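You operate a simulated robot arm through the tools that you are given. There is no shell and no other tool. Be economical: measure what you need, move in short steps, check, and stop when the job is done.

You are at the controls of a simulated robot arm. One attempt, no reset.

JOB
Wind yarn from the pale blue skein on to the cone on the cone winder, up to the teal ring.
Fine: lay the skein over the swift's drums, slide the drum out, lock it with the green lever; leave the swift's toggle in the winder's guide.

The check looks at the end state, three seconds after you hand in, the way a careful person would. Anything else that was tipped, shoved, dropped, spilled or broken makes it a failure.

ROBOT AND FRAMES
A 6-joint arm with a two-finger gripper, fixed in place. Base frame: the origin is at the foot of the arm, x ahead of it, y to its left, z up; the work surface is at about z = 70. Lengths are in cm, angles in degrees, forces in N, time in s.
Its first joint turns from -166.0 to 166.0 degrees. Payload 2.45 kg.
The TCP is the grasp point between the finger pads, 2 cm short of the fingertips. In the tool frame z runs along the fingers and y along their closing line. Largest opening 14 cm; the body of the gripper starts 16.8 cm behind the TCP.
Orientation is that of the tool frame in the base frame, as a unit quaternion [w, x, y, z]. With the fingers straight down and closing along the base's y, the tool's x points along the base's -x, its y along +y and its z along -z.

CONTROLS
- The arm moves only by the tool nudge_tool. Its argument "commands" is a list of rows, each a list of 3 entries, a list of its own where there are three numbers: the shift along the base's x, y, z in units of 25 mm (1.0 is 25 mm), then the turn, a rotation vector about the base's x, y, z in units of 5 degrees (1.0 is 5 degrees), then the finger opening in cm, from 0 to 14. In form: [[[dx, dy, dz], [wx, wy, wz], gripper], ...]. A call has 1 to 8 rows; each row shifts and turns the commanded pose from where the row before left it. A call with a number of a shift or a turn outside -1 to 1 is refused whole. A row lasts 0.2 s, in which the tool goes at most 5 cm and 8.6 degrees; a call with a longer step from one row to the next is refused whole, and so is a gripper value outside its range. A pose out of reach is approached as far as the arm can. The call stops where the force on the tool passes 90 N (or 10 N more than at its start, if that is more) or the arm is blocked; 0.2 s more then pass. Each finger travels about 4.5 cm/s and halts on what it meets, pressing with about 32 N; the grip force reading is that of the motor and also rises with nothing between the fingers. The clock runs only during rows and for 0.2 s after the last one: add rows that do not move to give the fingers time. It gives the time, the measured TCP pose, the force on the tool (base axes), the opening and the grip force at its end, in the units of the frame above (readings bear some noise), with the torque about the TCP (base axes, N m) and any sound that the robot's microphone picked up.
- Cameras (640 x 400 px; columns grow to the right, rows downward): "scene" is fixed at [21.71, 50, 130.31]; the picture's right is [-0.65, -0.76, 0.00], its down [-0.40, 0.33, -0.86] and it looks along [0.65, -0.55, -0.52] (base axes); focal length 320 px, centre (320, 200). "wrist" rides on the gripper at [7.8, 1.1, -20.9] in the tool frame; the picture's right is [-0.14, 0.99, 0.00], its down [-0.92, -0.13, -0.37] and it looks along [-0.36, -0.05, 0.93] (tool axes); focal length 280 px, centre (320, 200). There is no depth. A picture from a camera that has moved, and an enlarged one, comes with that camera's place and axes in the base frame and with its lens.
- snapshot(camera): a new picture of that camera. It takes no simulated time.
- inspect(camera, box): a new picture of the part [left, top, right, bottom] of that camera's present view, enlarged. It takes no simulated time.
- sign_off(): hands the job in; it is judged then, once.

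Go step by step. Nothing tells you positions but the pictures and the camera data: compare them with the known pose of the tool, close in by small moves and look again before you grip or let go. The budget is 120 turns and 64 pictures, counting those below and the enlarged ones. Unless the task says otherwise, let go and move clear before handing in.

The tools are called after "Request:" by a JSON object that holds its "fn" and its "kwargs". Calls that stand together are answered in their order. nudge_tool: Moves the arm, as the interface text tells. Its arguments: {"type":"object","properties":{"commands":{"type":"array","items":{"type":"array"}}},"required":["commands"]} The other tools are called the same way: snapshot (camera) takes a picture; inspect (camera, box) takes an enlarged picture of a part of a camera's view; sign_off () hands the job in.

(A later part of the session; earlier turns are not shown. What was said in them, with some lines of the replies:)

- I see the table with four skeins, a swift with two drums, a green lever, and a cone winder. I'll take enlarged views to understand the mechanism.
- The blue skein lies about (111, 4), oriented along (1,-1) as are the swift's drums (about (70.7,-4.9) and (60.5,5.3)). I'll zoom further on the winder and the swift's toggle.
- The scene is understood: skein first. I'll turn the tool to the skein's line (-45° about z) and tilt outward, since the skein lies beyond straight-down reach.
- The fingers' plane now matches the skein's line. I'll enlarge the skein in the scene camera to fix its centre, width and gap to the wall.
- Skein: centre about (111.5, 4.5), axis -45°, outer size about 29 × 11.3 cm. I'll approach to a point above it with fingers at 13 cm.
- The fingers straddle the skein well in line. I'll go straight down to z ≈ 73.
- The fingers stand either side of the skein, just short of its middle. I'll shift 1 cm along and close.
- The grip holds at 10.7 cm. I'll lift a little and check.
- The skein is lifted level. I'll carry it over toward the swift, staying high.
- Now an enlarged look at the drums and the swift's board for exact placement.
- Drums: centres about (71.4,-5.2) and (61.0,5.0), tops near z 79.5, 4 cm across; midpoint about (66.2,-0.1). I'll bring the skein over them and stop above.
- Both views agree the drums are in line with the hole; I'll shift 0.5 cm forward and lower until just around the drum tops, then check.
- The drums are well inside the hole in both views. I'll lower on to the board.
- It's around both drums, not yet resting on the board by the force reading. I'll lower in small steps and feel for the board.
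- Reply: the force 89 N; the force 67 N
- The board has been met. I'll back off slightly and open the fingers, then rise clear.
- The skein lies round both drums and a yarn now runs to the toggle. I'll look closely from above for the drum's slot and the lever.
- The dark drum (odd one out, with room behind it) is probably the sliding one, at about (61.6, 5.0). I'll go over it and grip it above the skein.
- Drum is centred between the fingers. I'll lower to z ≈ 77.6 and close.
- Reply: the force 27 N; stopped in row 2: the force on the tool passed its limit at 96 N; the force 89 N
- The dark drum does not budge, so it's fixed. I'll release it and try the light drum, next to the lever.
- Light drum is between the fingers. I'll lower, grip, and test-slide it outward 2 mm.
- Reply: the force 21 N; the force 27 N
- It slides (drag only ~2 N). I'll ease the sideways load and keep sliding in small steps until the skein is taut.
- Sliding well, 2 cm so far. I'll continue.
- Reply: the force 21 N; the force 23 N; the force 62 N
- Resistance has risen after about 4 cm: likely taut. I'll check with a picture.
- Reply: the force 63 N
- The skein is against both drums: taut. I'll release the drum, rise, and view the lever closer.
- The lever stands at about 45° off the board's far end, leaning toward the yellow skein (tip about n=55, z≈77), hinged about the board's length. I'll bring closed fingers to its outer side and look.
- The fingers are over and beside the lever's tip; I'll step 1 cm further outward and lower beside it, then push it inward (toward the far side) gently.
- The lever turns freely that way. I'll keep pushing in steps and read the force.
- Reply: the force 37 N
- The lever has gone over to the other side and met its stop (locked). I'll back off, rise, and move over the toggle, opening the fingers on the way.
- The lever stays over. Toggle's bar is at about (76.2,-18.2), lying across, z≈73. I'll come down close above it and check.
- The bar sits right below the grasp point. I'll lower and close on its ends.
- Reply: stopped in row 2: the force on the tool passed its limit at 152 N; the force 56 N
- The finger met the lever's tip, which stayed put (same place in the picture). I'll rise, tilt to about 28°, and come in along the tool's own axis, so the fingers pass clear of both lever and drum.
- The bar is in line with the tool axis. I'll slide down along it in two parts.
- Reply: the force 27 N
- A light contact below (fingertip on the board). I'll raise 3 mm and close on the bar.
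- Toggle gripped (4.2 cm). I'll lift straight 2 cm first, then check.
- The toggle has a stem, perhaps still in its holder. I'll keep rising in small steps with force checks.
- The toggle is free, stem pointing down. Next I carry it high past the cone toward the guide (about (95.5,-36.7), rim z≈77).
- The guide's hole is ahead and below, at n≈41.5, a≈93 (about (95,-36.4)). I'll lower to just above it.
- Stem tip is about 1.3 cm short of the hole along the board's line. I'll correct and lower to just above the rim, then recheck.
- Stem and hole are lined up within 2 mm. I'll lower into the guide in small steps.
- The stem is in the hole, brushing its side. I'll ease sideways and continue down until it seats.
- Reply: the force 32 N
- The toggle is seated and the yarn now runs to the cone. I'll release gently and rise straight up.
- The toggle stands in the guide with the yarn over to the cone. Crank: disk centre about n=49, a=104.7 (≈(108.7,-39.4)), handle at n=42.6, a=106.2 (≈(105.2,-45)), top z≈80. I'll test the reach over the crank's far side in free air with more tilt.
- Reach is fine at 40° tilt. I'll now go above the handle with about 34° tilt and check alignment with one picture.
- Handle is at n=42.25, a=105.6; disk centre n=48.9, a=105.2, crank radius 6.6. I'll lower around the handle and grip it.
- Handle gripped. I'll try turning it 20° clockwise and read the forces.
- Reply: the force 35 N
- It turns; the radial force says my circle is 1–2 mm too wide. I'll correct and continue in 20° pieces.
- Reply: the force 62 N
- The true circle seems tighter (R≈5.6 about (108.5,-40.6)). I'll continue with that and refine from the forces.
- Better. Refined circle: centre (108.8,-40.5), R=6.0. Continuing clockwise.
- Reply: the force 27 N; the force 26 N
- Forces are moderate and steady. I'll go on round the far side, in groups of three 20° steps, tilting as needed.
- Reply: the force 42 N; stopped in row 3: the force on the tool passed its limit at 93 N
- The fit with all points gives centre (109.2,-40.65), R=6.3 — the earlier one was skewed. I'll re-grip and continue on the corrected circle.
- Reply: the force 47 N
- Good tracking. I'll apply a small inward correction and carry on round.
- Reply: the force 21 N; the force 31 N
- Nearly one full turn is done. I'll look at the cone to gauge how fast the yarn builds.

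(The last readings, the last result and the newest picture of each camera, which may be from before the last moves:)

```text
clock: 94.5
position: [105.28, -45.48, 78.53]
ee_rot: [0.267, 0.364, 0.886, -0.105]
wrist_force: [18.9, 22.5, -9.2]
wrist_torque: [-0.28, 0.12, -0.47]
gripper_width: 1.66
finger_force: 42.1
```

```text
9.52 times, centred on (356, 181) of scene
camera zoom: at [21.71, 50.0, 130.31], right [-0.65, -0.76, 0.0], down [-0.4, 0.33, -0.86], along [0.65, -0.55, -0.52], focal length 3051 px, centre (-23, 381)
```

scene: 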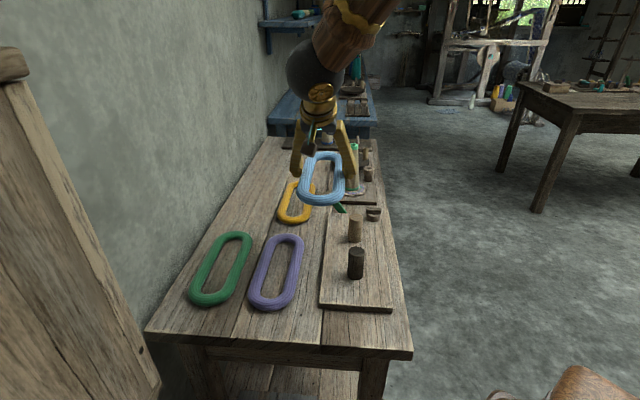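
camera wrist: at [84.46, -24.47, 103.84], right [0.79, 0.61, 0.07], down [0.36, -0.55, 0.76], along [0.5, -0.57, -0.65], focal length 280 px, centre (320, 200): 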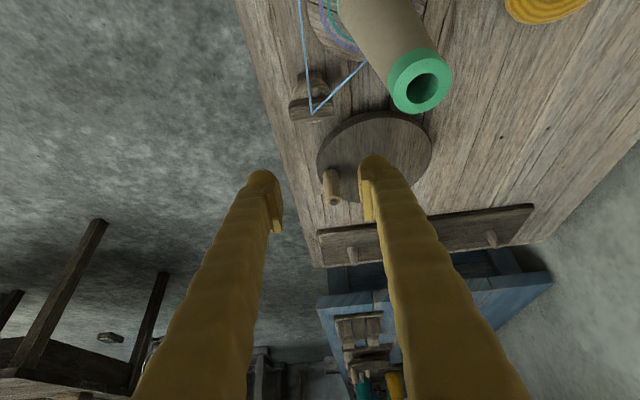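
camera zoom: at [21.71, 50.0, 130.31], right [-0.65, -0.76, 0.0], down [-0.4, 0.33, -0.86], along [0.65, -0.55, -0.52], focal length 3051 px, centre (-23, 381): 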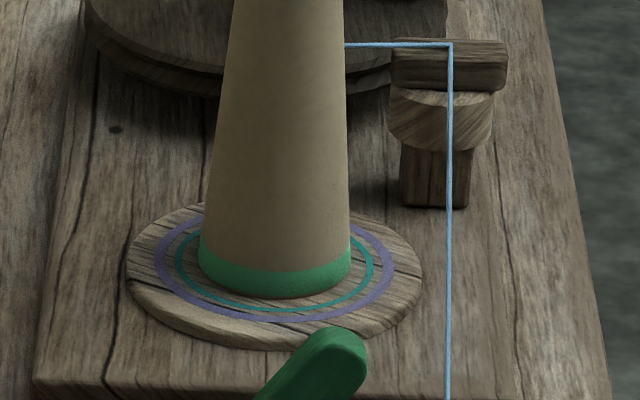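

No yarn after a clockwise turn, so the winding direction must be the other. I'll reverse, counter-clockwise on the fitted circle.

Request:
{"fn": "nudge_tool", "kwargs": {"commands": [[[0.84, -0.413, 0], [-0.35, -0.35, 0], 1], [[0.865, -0.125, 0], [-0.3, -0.3, 0], 1], [[0.856, 0.18, 0], [-0.2, -0.2, 0], 1], [[0, 0, 0], [0, 0, 0], 1]]}}

Request:
{"fn": "nudge_tool", "kwargs": {"commands": [[[0.742, 0.46, 0], [-0.085, -0.085, 0], 1], [[0.54, 0.688, 0], [0.04, 0.04, 0], 1], [[0.276, 0.828, 0], [0.17, 0.17, 0], 1], [[0, 0, 0], [0, 0, 0], 1]]}}

```text
clock: 95.5
position: [111.69, -46.55, 78.7]
ee_rot: [0.313, 0.358, 0.871, -0.124]
wrist_force: [-1.4, 3.7, 9.3]
wrist_torque: [-0.12, 0.24, 0.02]
gripper_width: 1.64
finger_force: 42.3
```

```text
clock: 96.5
position: [115.6, -41.58, 78.73]
ee_rot: [0.307, 0.359, 0.873, -0.12]
wrist_force: [-3.7, 1.4, 20.0]
wrist_torque: [0.28, 0.71, 0.03]
gripper_width: 1.64
finger_force: 42.3
```

Forces are low now. Continuing.

Request:
{"fn": "nudge_tool", "kwargs": {"commands": [[[-0.028, 0.876, 0.03], [0.27, 0.27, 0], 1], [[-0.328, 0.808, 0], [0.34, 0.34, 0], 1], [[-0.582, 0.651, 0], [0.37, 0.37, 0], 1], [[0, 0, 0], [0, 0, 0], 1]]}}

Request:
{"fn": "nudge_tool", "kwargs": {"commands": [[[-0.77, 0.413, 0], [0.35, 0.35, 0], 1], [[-0.865, 0.125, 0], [0.3, 0.3, 0], 1], [[-0.855, -0.179, 0], [0.2, 0.2, 0], 1], [[0, 0, 0], [0, 0, 0], 1]]}}

```text
clock: 97.5
position: [113.19, -35.73, 78.46]
ee_rot: [0.251, 0.367, 0.89, -0.1]
wrist_force: [-8.0, -10.1, -15.0]
wrist_torque: [-0.29, 0.16, 0.19]
gripper_width: 1.66
finger_force: 41.6
```

```text
clock: 98.5
position: [106.89, -34.99, 78.59]
ee_rot: [0.207, 0.37, 0.902, -0.079]
wrist_force: [11.1, -29.3, -30.4]
wrist_torque: [-0.67, -0.16, 0.21]
gripper_width: 1.65
finger_force: 42.7
```

Request:
{"fn": "nudge_tool", "kwargs": {"commands": [[[-0.72, -0.51, -0.04], [0.085, 0.085, 0], 1], [[-0.54, -0.687, 0], [-0.04, -0.04, 0], 1], [[-0.273, -0.83, 0], [-0.17, -0.17, 0], 1], [[0, 0, 0], [0, 0, 0], 1]]}}

Request:
{"fn": "nudge_tool", "kwargs": {"commands": [[[0.028, -0.853, 0], [-0.27, -0.27, 0], 1], [[0.324, -0.792, 0], [-0.34, -0.34, 0], 1], [[0.582, -0.641, 0], [-0.37, -0.37, 0], 1], [[0, 0, 0], [0, 0, 0], 1]]}}

Request:
{"fn": "inspect", "kwargs": {"camera": "scene", "box": [328, 160, 384, 202]}}

```text
clock: 99.5
position: [103.08, -39.73, 78.65]
ee_rot: [0.214, 0.371, 0.9, -0.084]
wrist_force: [-12.3, 1.6, 2.8]
wrist_torque: [-0.13, 0.31, 0.14]
gripper_width: 1.71
finger_force: 42.0
```

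```text
clock: 100.5
position: [105.56, -45.69, 78.68]
ee_rot: [0.268, 0.364, 0.886, -0.105]
wrist_force: [-1.1, -2.8, 15.8]
wrist_torque: [-0.28, 0.17, 0.03]
gripper_width: 1.69
finger_force: 42.4
```

```text
9.52 times, centred on (356, 181) of scene
camera zoom: at [21.71, 50.0, 130.31], right [-0.65, -0.76, 0.0], down [-0.4, 0.33, -0.86], along [0.65, -0.55, -0.52], focal length 3051 px, centre (-23, 381)
```

zoom: 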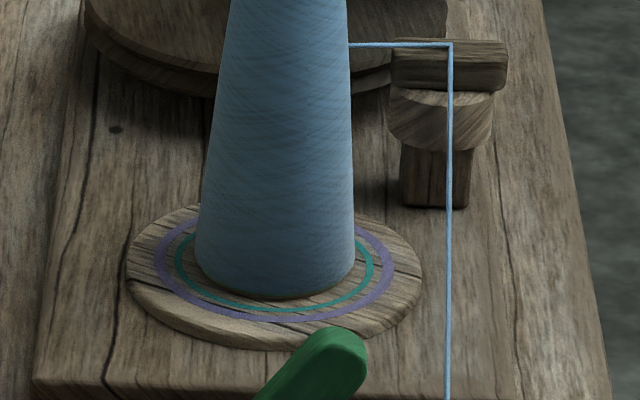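

Winding counter-clockwise works: the yarn grew from 153 to 162 px across, and the teal ring is at about 184–198. That suggests about three more turns; I'll do one whole turn now.

Request:
{"fn": "nudge_tool", "kwargs": {"commands": [[[0.77, -0.413, 0], [-0.35, -0.35, 0], 1], [[0.865, -0.125, 0], [-0.3, -0.3, 0], 1], [[0.856, 0.18, 0], [-0.2, -0.2, 0], 1], [[0.742, 0.46, 0], [-0.085, -0.085, 0], 1], [[0.54, 0.688, 0], [0.04, 0.04, 0], 1], [[0.276, 0.828, 0], [0.17, 0.17, 0], 1], [[0, 0, 0], [0, 0, 0], 1]]}}

Request:
{"fn": "nudge_tool", "kwargs": {"commands": [[[-0.028, 0.876, 0.03], [0.27, 0.27, 0], 1], [[-0.328, 0.808, 0], [0.34, 0.34, 0], 1], [[-0.582, 0.651, 0], [0.37, 0.37, 0], 1], [[-0.77, 0.393, 0], [0.35, 0.35, 0], 1], [[-0.865, 0.105, 0], [0.3, 0.3, 0], 1], [[-0.855, -0.189, 0], [0.2, 0.2, 0], 1], [[0, 0, 0], [0, 0, 0], 1]]}}

Request:
{"fn": "nudge_tool", "kwargs": {"commands": [[[-0.73, -0.47, -0.03], [0.085, 0.085, 0], 1], [[-0.54, -0.687, 0], [-0.04, -0.04, 0], 1], [[-0.283, -0.83, 0], [-0.17, -0.17, 0], 1], [[0.028, -0.853, 0], [-0.27, -0.27, 0], 1], [[0.324, -0.792, 0], [-0.34, -0.34, 0], 1], [[0.582, -0.641, 0], [-0.37, -0.37, 0], 1], [[0, 0, 0], [0, 0, 0], 1]]}}

```text
clock: 102.1
position: [115.45, -41.69, 78.67]
ee_rot: [0.305, 0.36, 0.873, -0.121]
wrist_force: [-27.7, 2.7, 20.3]
wrist_torque: [0.08, 0.6, 0.29]
gripper_width: 1.67
finger_force: 42.3
```

```text
clock: 103.7
position: [106.97, -35.09, 78.44]
ee_rot: [0.206, 0.371, 0.902, -0.08]
wrist_force: [8.0, -14.6, -35.0]
wrist_torque: [-0.61, -0.13, 0.11]
gripper_width: 1.68
finger_force: 42.1
```

```text
clock: 105.3
position: [105.58, -45.74, 78.85]
ee_rot: [0.27, 0.363, 0.886, -0.104]
wrist_force: [1.1, 0.3, 24.0]
wrist_torque: [-0.16, 0.23, -0.02]
gripper_width: 1.66
finger_force: 42.2
```

A clean second turn. One more turn, then a look.

Request:
{"fn": "nudge_tool", "kwargs": {"commands": [[[0.77, -0.413, 0], [-0.35, -0.35, 0], 1], [[0.855, -0.125, 0], [-0.3, -0.3, 0], 1], [[0.846, 0.18, 0], [-0.2, -0.2, 0], 1], [[0.732, 0.46, 0], [-0.085, -0.085, 0], 1], [[0.54, 0.688, 0], [0.04, 0.04, 0], 1], [[0.276, 0.828, 0], [0.17, 0.17, 0], 1], [[0, 0, 0], [0, 0, 0], 1]]}}

Request:
{"fn": "nudge_tool", "kwargs": {"commands": [[[-0.028, 0.876, 0.03], [0.27, 0.27, 0], 1], [[-0.328, 0.808, 0], [0.34, 0.34, 0], 1], [[-0.562, 0.651, 0], [0.37, 0.37, 0], 1], [[-0.76, 0.393, 0], [0.35, 0.35, 0], 1], [[-0.865, 0.105, 0], [0.3, 0.3, 0], 1], [[-0.855, -0.189, 0], [0.2, 0.2, 0], 1], [[0, 0, 0], [0, 0, 0], 1]]}}

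Request:
{"fn": "nudge_tool", "kwargs": {"commands": [[[-0.73, -0.47, -0.03], [0.085, 0.085, 0], 1], [[-0.54, -0.687, 0], [-0.04, -0.04, 0], 1], [[-0.283, -0.83, 0], [-0.17, -0.17, 0], 1], [[0.028, -0.853, 0], [-0.27, -0.27, 0], 1], [[0.324, -0.792, 0], [-0.34, -0.34, 0], 1], [[0.582, -0.641, 0], [-0.37, -0.37, 0], 1], [[0, 0, 0], [0, 0, 0], 1]]}}

Request:
{"fn": "inspect", "kwargs": {"camera": "scene", "box": [328, 160, 384, 202]}}

```text
clock: 106.9
position: [115.51, -41.51, 78.62]
ee_rot: [0.307, 0.36, 0.873, -0.122]
wrist_force: [-6.3, 0.8, 22.9]
wrist_torque: [0.2, 0.59, 0.06]
gripper_width: 1.65
finger_force: 42.3
```

```text
clock: 108.5
position: [106.98, -35.03, 78.5]
ee_rot: [0.205, 0.371, 0.902, -0.08]
wrist_force: [1.0, -3.7, -36.6]
wrist_torque: [-0.37, 0.17, 0.03]
gripper_width: 1.67
finger_force: 42.2
```

```text
clock: 110.1
position: [105.71, -45.67, 78.83]
ee_rot: [0.269, 0.364, 0.885, -0.104]
wrist_force: [13.5, 17.2, 20.9]
wrist_torque: [-0.11, 0.23, -0.34]
gripper_width: 1.65
finger_force: 42.8
```

```text
9.52 times, centred on (356, 181) of scene
camera zoom: at [21.71, 50.0, 130.31], right [-0.65, -0.76, 0.0], down [-0.4, 0.33, -0.86], along [0.65, -0.55, -0.52], focal length 3051 px, centre (-23, 381)
```

zoom: 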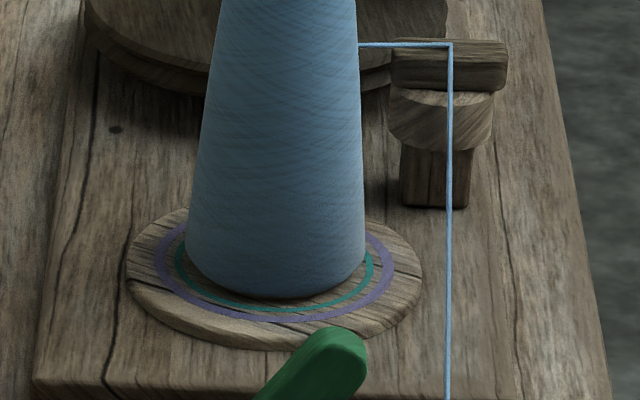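

Now at about 180 px, growing 9 px per turn; the teal ring's middle is about 191. About 1.25 turns remain: one full turn plus 80°.

Request:
{"fn": "nudge_tool", "kwargs": {"commands": [[[0.77, -0.4, 0], [-0.35, -0.35, 0], 1], [[0.855, -0.125, 0], [-0.3, -0.3, 0], 1], [[0.846, 0.18, 0], [-0.2, -0.2, 0], 1], [[0.732, 0.46, 0], [-0.085, -0.085, 0], 1], [[0.54, 0.688, 0], [0.04, 0.04, 0], 1], [[0.276, 0.828, 0], [0.17, 0.17, 0], 1], [[0, 0, 0], [0, 0, 0], 1]]}}

Request:
{"fn": "nudge_tool", "kwargs": {"commands": [[[-0.028, 0.876, 0.03], [0.27, 0.27, 0], 1], [[-0.328, 0.808, 0], [0.34, 0.34, 0], 1], [[-0.562, 0.651, 0], [0.37, 0.37, 0], 1], [[-0.76, 0.383, 0], [0.35, 0.35, 0], 1], [[-0.865, 0.105, 0], [0.3, 0.3, 0], 1], [[-0.855, -0.189, 0], [0.2, 0.2, 0], 1], [[0, 0, 0], [0, 0, 0], 1]]}}

Request:
{"fn": "nudge_tool", "kwargs": {"commands": [[[-0.73, -0.47, -0.03], [0.085, 0.085, 0], 1], [[-0.54, -0.687, 0], [-0.04, -0.04, 0], 1], [[-0.283, -0.83, 0], [-0.17, -0.17, 0], 1], [[0.028, -0.853, 0], [-0.27, -0.27, 0], 1], [[0.324, -0.792, 0], [-0.34, -0.34, 0], 1], [[0.582, -0.641, 0], [-0.37, -0.37, 0], 1], [[0, 0, 0], [0, 0, 0], 1]]}}

```text
clock: 111.7
position: [115.43, -41.44, 78.67]
ee_rot: [0.307, 0.359, 0.873, -0.121]
wrist_force: [10.5, -0.6, 27.8]
wrist_torque: [0.28, 0.65, -0.12]
gripper_width: 1.65
finger_force: 42.8
```

```text
clock: 113.3
position: [106.8, -34.94, 78.3]
ee_rot: [0.205, 0.372, 0.902, -0.08]
wrist_force: [1.4, -3.7, -40.2]
wrist_torque: [-0.43, 0.05, 0.04]
gripper_width: 1.66
finger_force: 42.4
```

```text
clock: 114.9
position: [105.63, -45.74, 78.96]
ee_rot: [0.271, 0.363, 0.885, -0.104]
wrist_force: [15.7, 19.6, 25.2]
wrist_torque: [-0.02, 0.2, -0.43]
gripper_width: 1.69
finger_force: 42.0
```

The full turn is done. Now the remaining 80°, then I let go of the handle.

Request:
{"fn": "nudge_tool", "kwargs": {"commands": [[[0.78, -0.39, 0], [-0.35, -0.35, 0], 1], [[0.855, -0.125, 0], [-0.3, -0.3, 0], 1], [[0.846, 0.18, 0], [-0.2, -0.2, 0], 1], [[0.732, 0.46, 0], [-0.085, -0.085, 0], 1], [[0, 0, 0], [0, 0, 0], 1]]}}

Request:
{"fn": "nudge_tool", "kwargs": {"commands": [[[0, 0, 0], [0, 0, 0], 2.5], [[0, 0, 0], [0, 0, 0], 4], [[0, 0, 0], [0, 0, 0], 5], [[0, 0, 0], [0, 0, 0], 5], [[0, 0, 0.5], [0, 0, 0], 5], [[0, 0, 1], [0, 0, 0], 5], [[0, 0, 1], [0, 0, 0], 5], [[0, 0, 1], [0, 0, 0], 5]]}}

Request:
{"fn": "nudge_tool", "kwargs": {"commands": [[[0, 0, 1], [0, 0, 0], 5], [[0, 0, 1], [0, 0, 0], 5], [[0, 0, 1], [0, 0, 0], 5], [[0, 0, 1], [0, 0, 0], 5]]}}

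Request:
{"fn": "inspect", "kwargs": {"camera": "scene", "box": [328, 160, 384, 202]}}

```text
clock: 116.1
position: [113.49, -45.44, 78.68]
ee_rot: [0.318, 0.357, 0.869, -0.127]
wrist_force: [0.1, -1.1, 32.1]
wrist_torque: [0.21, 0.6, 0.02]
gripper_width: 1.66
finger_force: 42.0
```

```text
clock: 117.9
position: [113.41, -45.5, 87.26]
ee_rot: [0.318, 0.358, 0.869, -0.127]
wrist_force: [0.9, 0.9, -0.6]
wrist_torque: [-0.01, 0.02, -0.01]
gripper_width: 5.01
finger_force: 0.0
```

```text
clock: 118.9
position: [113.42, -45.45, 97.43]
ee_rot: [0.318, 0.357, 0.869, -0.127]
wrist_force: [0.2, -0.4, 0.3]
wrist_torque: [-0.03, -0.01, -0.03]
gripper_width: 5.02
finger_force: 0.0
```

```text
9.52 times, centred on (356, 181) of scene
camera zoom: at [21.71, 50.0, 130.31], right [-0.65, -0.76, 0.0], down [-0.4, 0.33, -0.86], along [0.65, -0.55, -0.52], focal length 3051 px, centre (-23, 381)
```

zoom: 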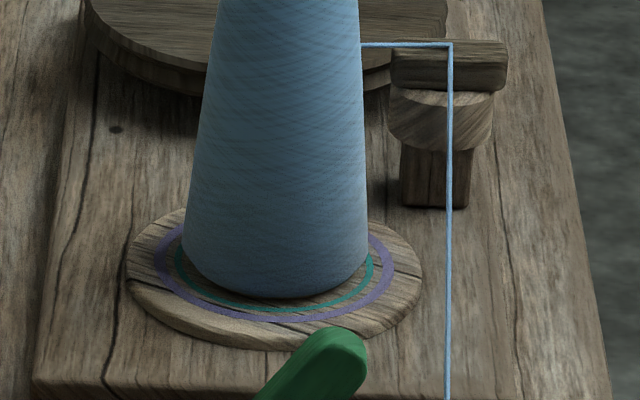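

The yarn (about 186 px) has only just reached the ring's inner edge (184); its middle is 191, roughly half a turn more. I go back down on the handle by the same path and re-grip it.

Request:
{"fn": "nudge_tool", "kwargs": {"commands": [[[0, 0, -1], [0, 0, 0], 5], [[0, 0, -1], [0, 0, 0], 5], [[0, 0, -1], [0, 0, 0], 5], [[0, 0, -1], [0, 0, 0], 5], [[0, 0, -1], [0, 0, 0], 5], [[0, 0, -1], [0, 0, 0], 5], [[0, 0, -1], [0, 0, 0], 5], [[0, 0, -0.4], [0, 0, 0], 5]]}}

Request:
{"fn": "nudge_tool", "kwargs": {"commands": [[[0, 0, 0], [0, 0, 0], 3.5], [[0, 0, 0], [0, 0, 0], 2], [[0, 0, 0], [0, 0, 0], 1], [[0, 0, 0], [0, 0, 0], 1], [[0, 0, 0], [0, 0, 0], 1]]}}

```text
clock: 120.7
position: [113.56, -45.35, 78.81]
ee_rot: [0.318, 0.357, 0.869, -0.126]
wrist_force: [0.0, 0.8, 0.4]
wrist_torque: [0.01, -0.02, -0.01]
gripper_width: 4.99
finger_force: 0.0
```

```text
clock: 121.9
position: [113.52, -45.4, 78.84]
ee_rot: [0.318, 0.357, 0.869, -0.126]
wrist_force: [1.7, -2.0, -0.5]
wrist_torque: [-0.23, 0.16, -0.02]
gripper_width: 1.67
finger_force: 42.3
```

The handle is gripped again (1.67 cm). Half a turn more.

Request:
{"fn": "nudge_tool", "kwargs": {"commands": [[[0.54, 0.688, 0], [0.04, 0.04, 0], 1], [[0.276, 0.828, 0], [0.17, 0.17, 0], 1], [[-0.028, 0.876, 0], [0.27, 0.27, 0], 1], [[-0.328, 0.808, 0], [0.34, 0.34, 0], 1], [[0, 0, 0], [0, 0, 0], 1]]}}

Request:
{"fn": "nudge_tool", "kwargs": {"commands": [[[-0.572, 0.641, 0], [0.37, 0.37, 0], 1], [[-0.76, 0.383, 0], [0.35, 0.35, 0], 1], [[-0.865, 0.105, 0], [0.3, 0.3, 0], 1], [[-0.855, -0.189, 0], [0.2, 0.2, 0], 1], [[-0.73, -0.47, 0], [0.085, 0.085, 0], 1], [[0, 0, 0], [0, 0, 0], 1]]}}

```text
clock: 123.1
position: [114.51, -37.46, 78.81]
ee_rot: [0.272, 0.364, 0.884, -0.108]
wrist_force: [-1.8, 0.1, -17.2]
wrist_torque: [-0.15, 0.28, 0.03]
gripper_width: 1.67
finger_force: 42.5
```

```text
clock: 124.5
position: [105.13, -36.23, 78.69]
ee_rot: [0.202, 0.371, 0.903, -0.077]
wrist_force: [-1.5, -0.4, -27.3]
wrist_torque: [-0.45, 0.13, -0.01]
gripper_width: 1.67
finger_force: 42.1
```

Half a turn done with low forces. I'll release the handle and rise clear.

Request:
{"fn": "nudge_tool", "kwargs": {"commands": [[[0, 0, 0], [0, 0, 0], 2.5], [[0, 0, 0], [0, 0, 0], 4], [[0, 0, 0], [0, 0, 0], 5], [[0, 0, 0], [0, 0, 0], 5], [[0, 0, 0.5], [0, 0, 0], 5], [[0, 0, 1], [0, 0, 0], 5], [[0, 0, 1], [0, 0, 0], 5], [[0, 0, 1], [0, 0, 0], 5]]}}

Request:
{"fn": "nudge_tool", "kwargs": {"commands": [[[0, 0, 1], [0, 0, 0], 5], [[0, 0, 1], [0, 0, 0], 5], [[0, 0, 1], [0, 0, 0], 5], [[0, 0, 1], [0, 0, 0], 5], [[0, 0, 1], [0, 0, 0], 5], [[0, 0, 1], [0, 0, 0], 5], [[0, 0, 0], [0, 0, 0], 5]]}}

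```text
clock: 126.3
position: [105.04, -36.11, 87.75]
ee_rot: [0.201, 0.372, 0.903, -0.078]
wrist_force: [0.5, -0.1, 0.6]
wrist_torque: [-0.04, -0.02, 0.0]
gripper_width: 4.98
finger_force: 0.1
```

```text
clock: 127.9
position: [105.04, -36.12, 102.66]
ee_rot: [0.202, 0.372, 0.902, -0.078]
wrist_force: [0.9, 0.2, -0.5]
wrist_torque: [0.01, 0.01, 0.02]
gripper_width: 5.0
finger_force: 0.0
```

The arm is clear above the winder; as I judge it, the skein is on the drums, the drum locked, the toggle in the guide and the yarn at the teal ring. I'm handing in.

Request:
{"fn": "sign_off", "kwargs": {}}

```text
The job is handed in.
```

I handed the job in with the pale blue skein wound on to the cone, as near as I can tell up to the teal ring. I ran out of pictures before the last half turn, so the final yarn edge is an estimate: before it, the yarn had just reached the ring's inner edge, and at the rate it was growing it should now sit near the middle of the ring.

- **Swift:** the skein lies over both drums. The light drum is slid out until the skein is taut, and the green lever is pushed over to its stop.
- **Toggle:** it is seated in the winder's guide, with the yarn running on to the cone.
- **Contacts along the way:** on the first try at the toggle, a finger hit the lever's tip at about 150 N. The lever had not moved in later pictures. I also pushed briefly on the dark drum, which turned out to be fixed. I saw nothing else tipped or moved.
- **Winding direction:** my first turn of the crank was clockwise and wound no yarn, so I reversed it.
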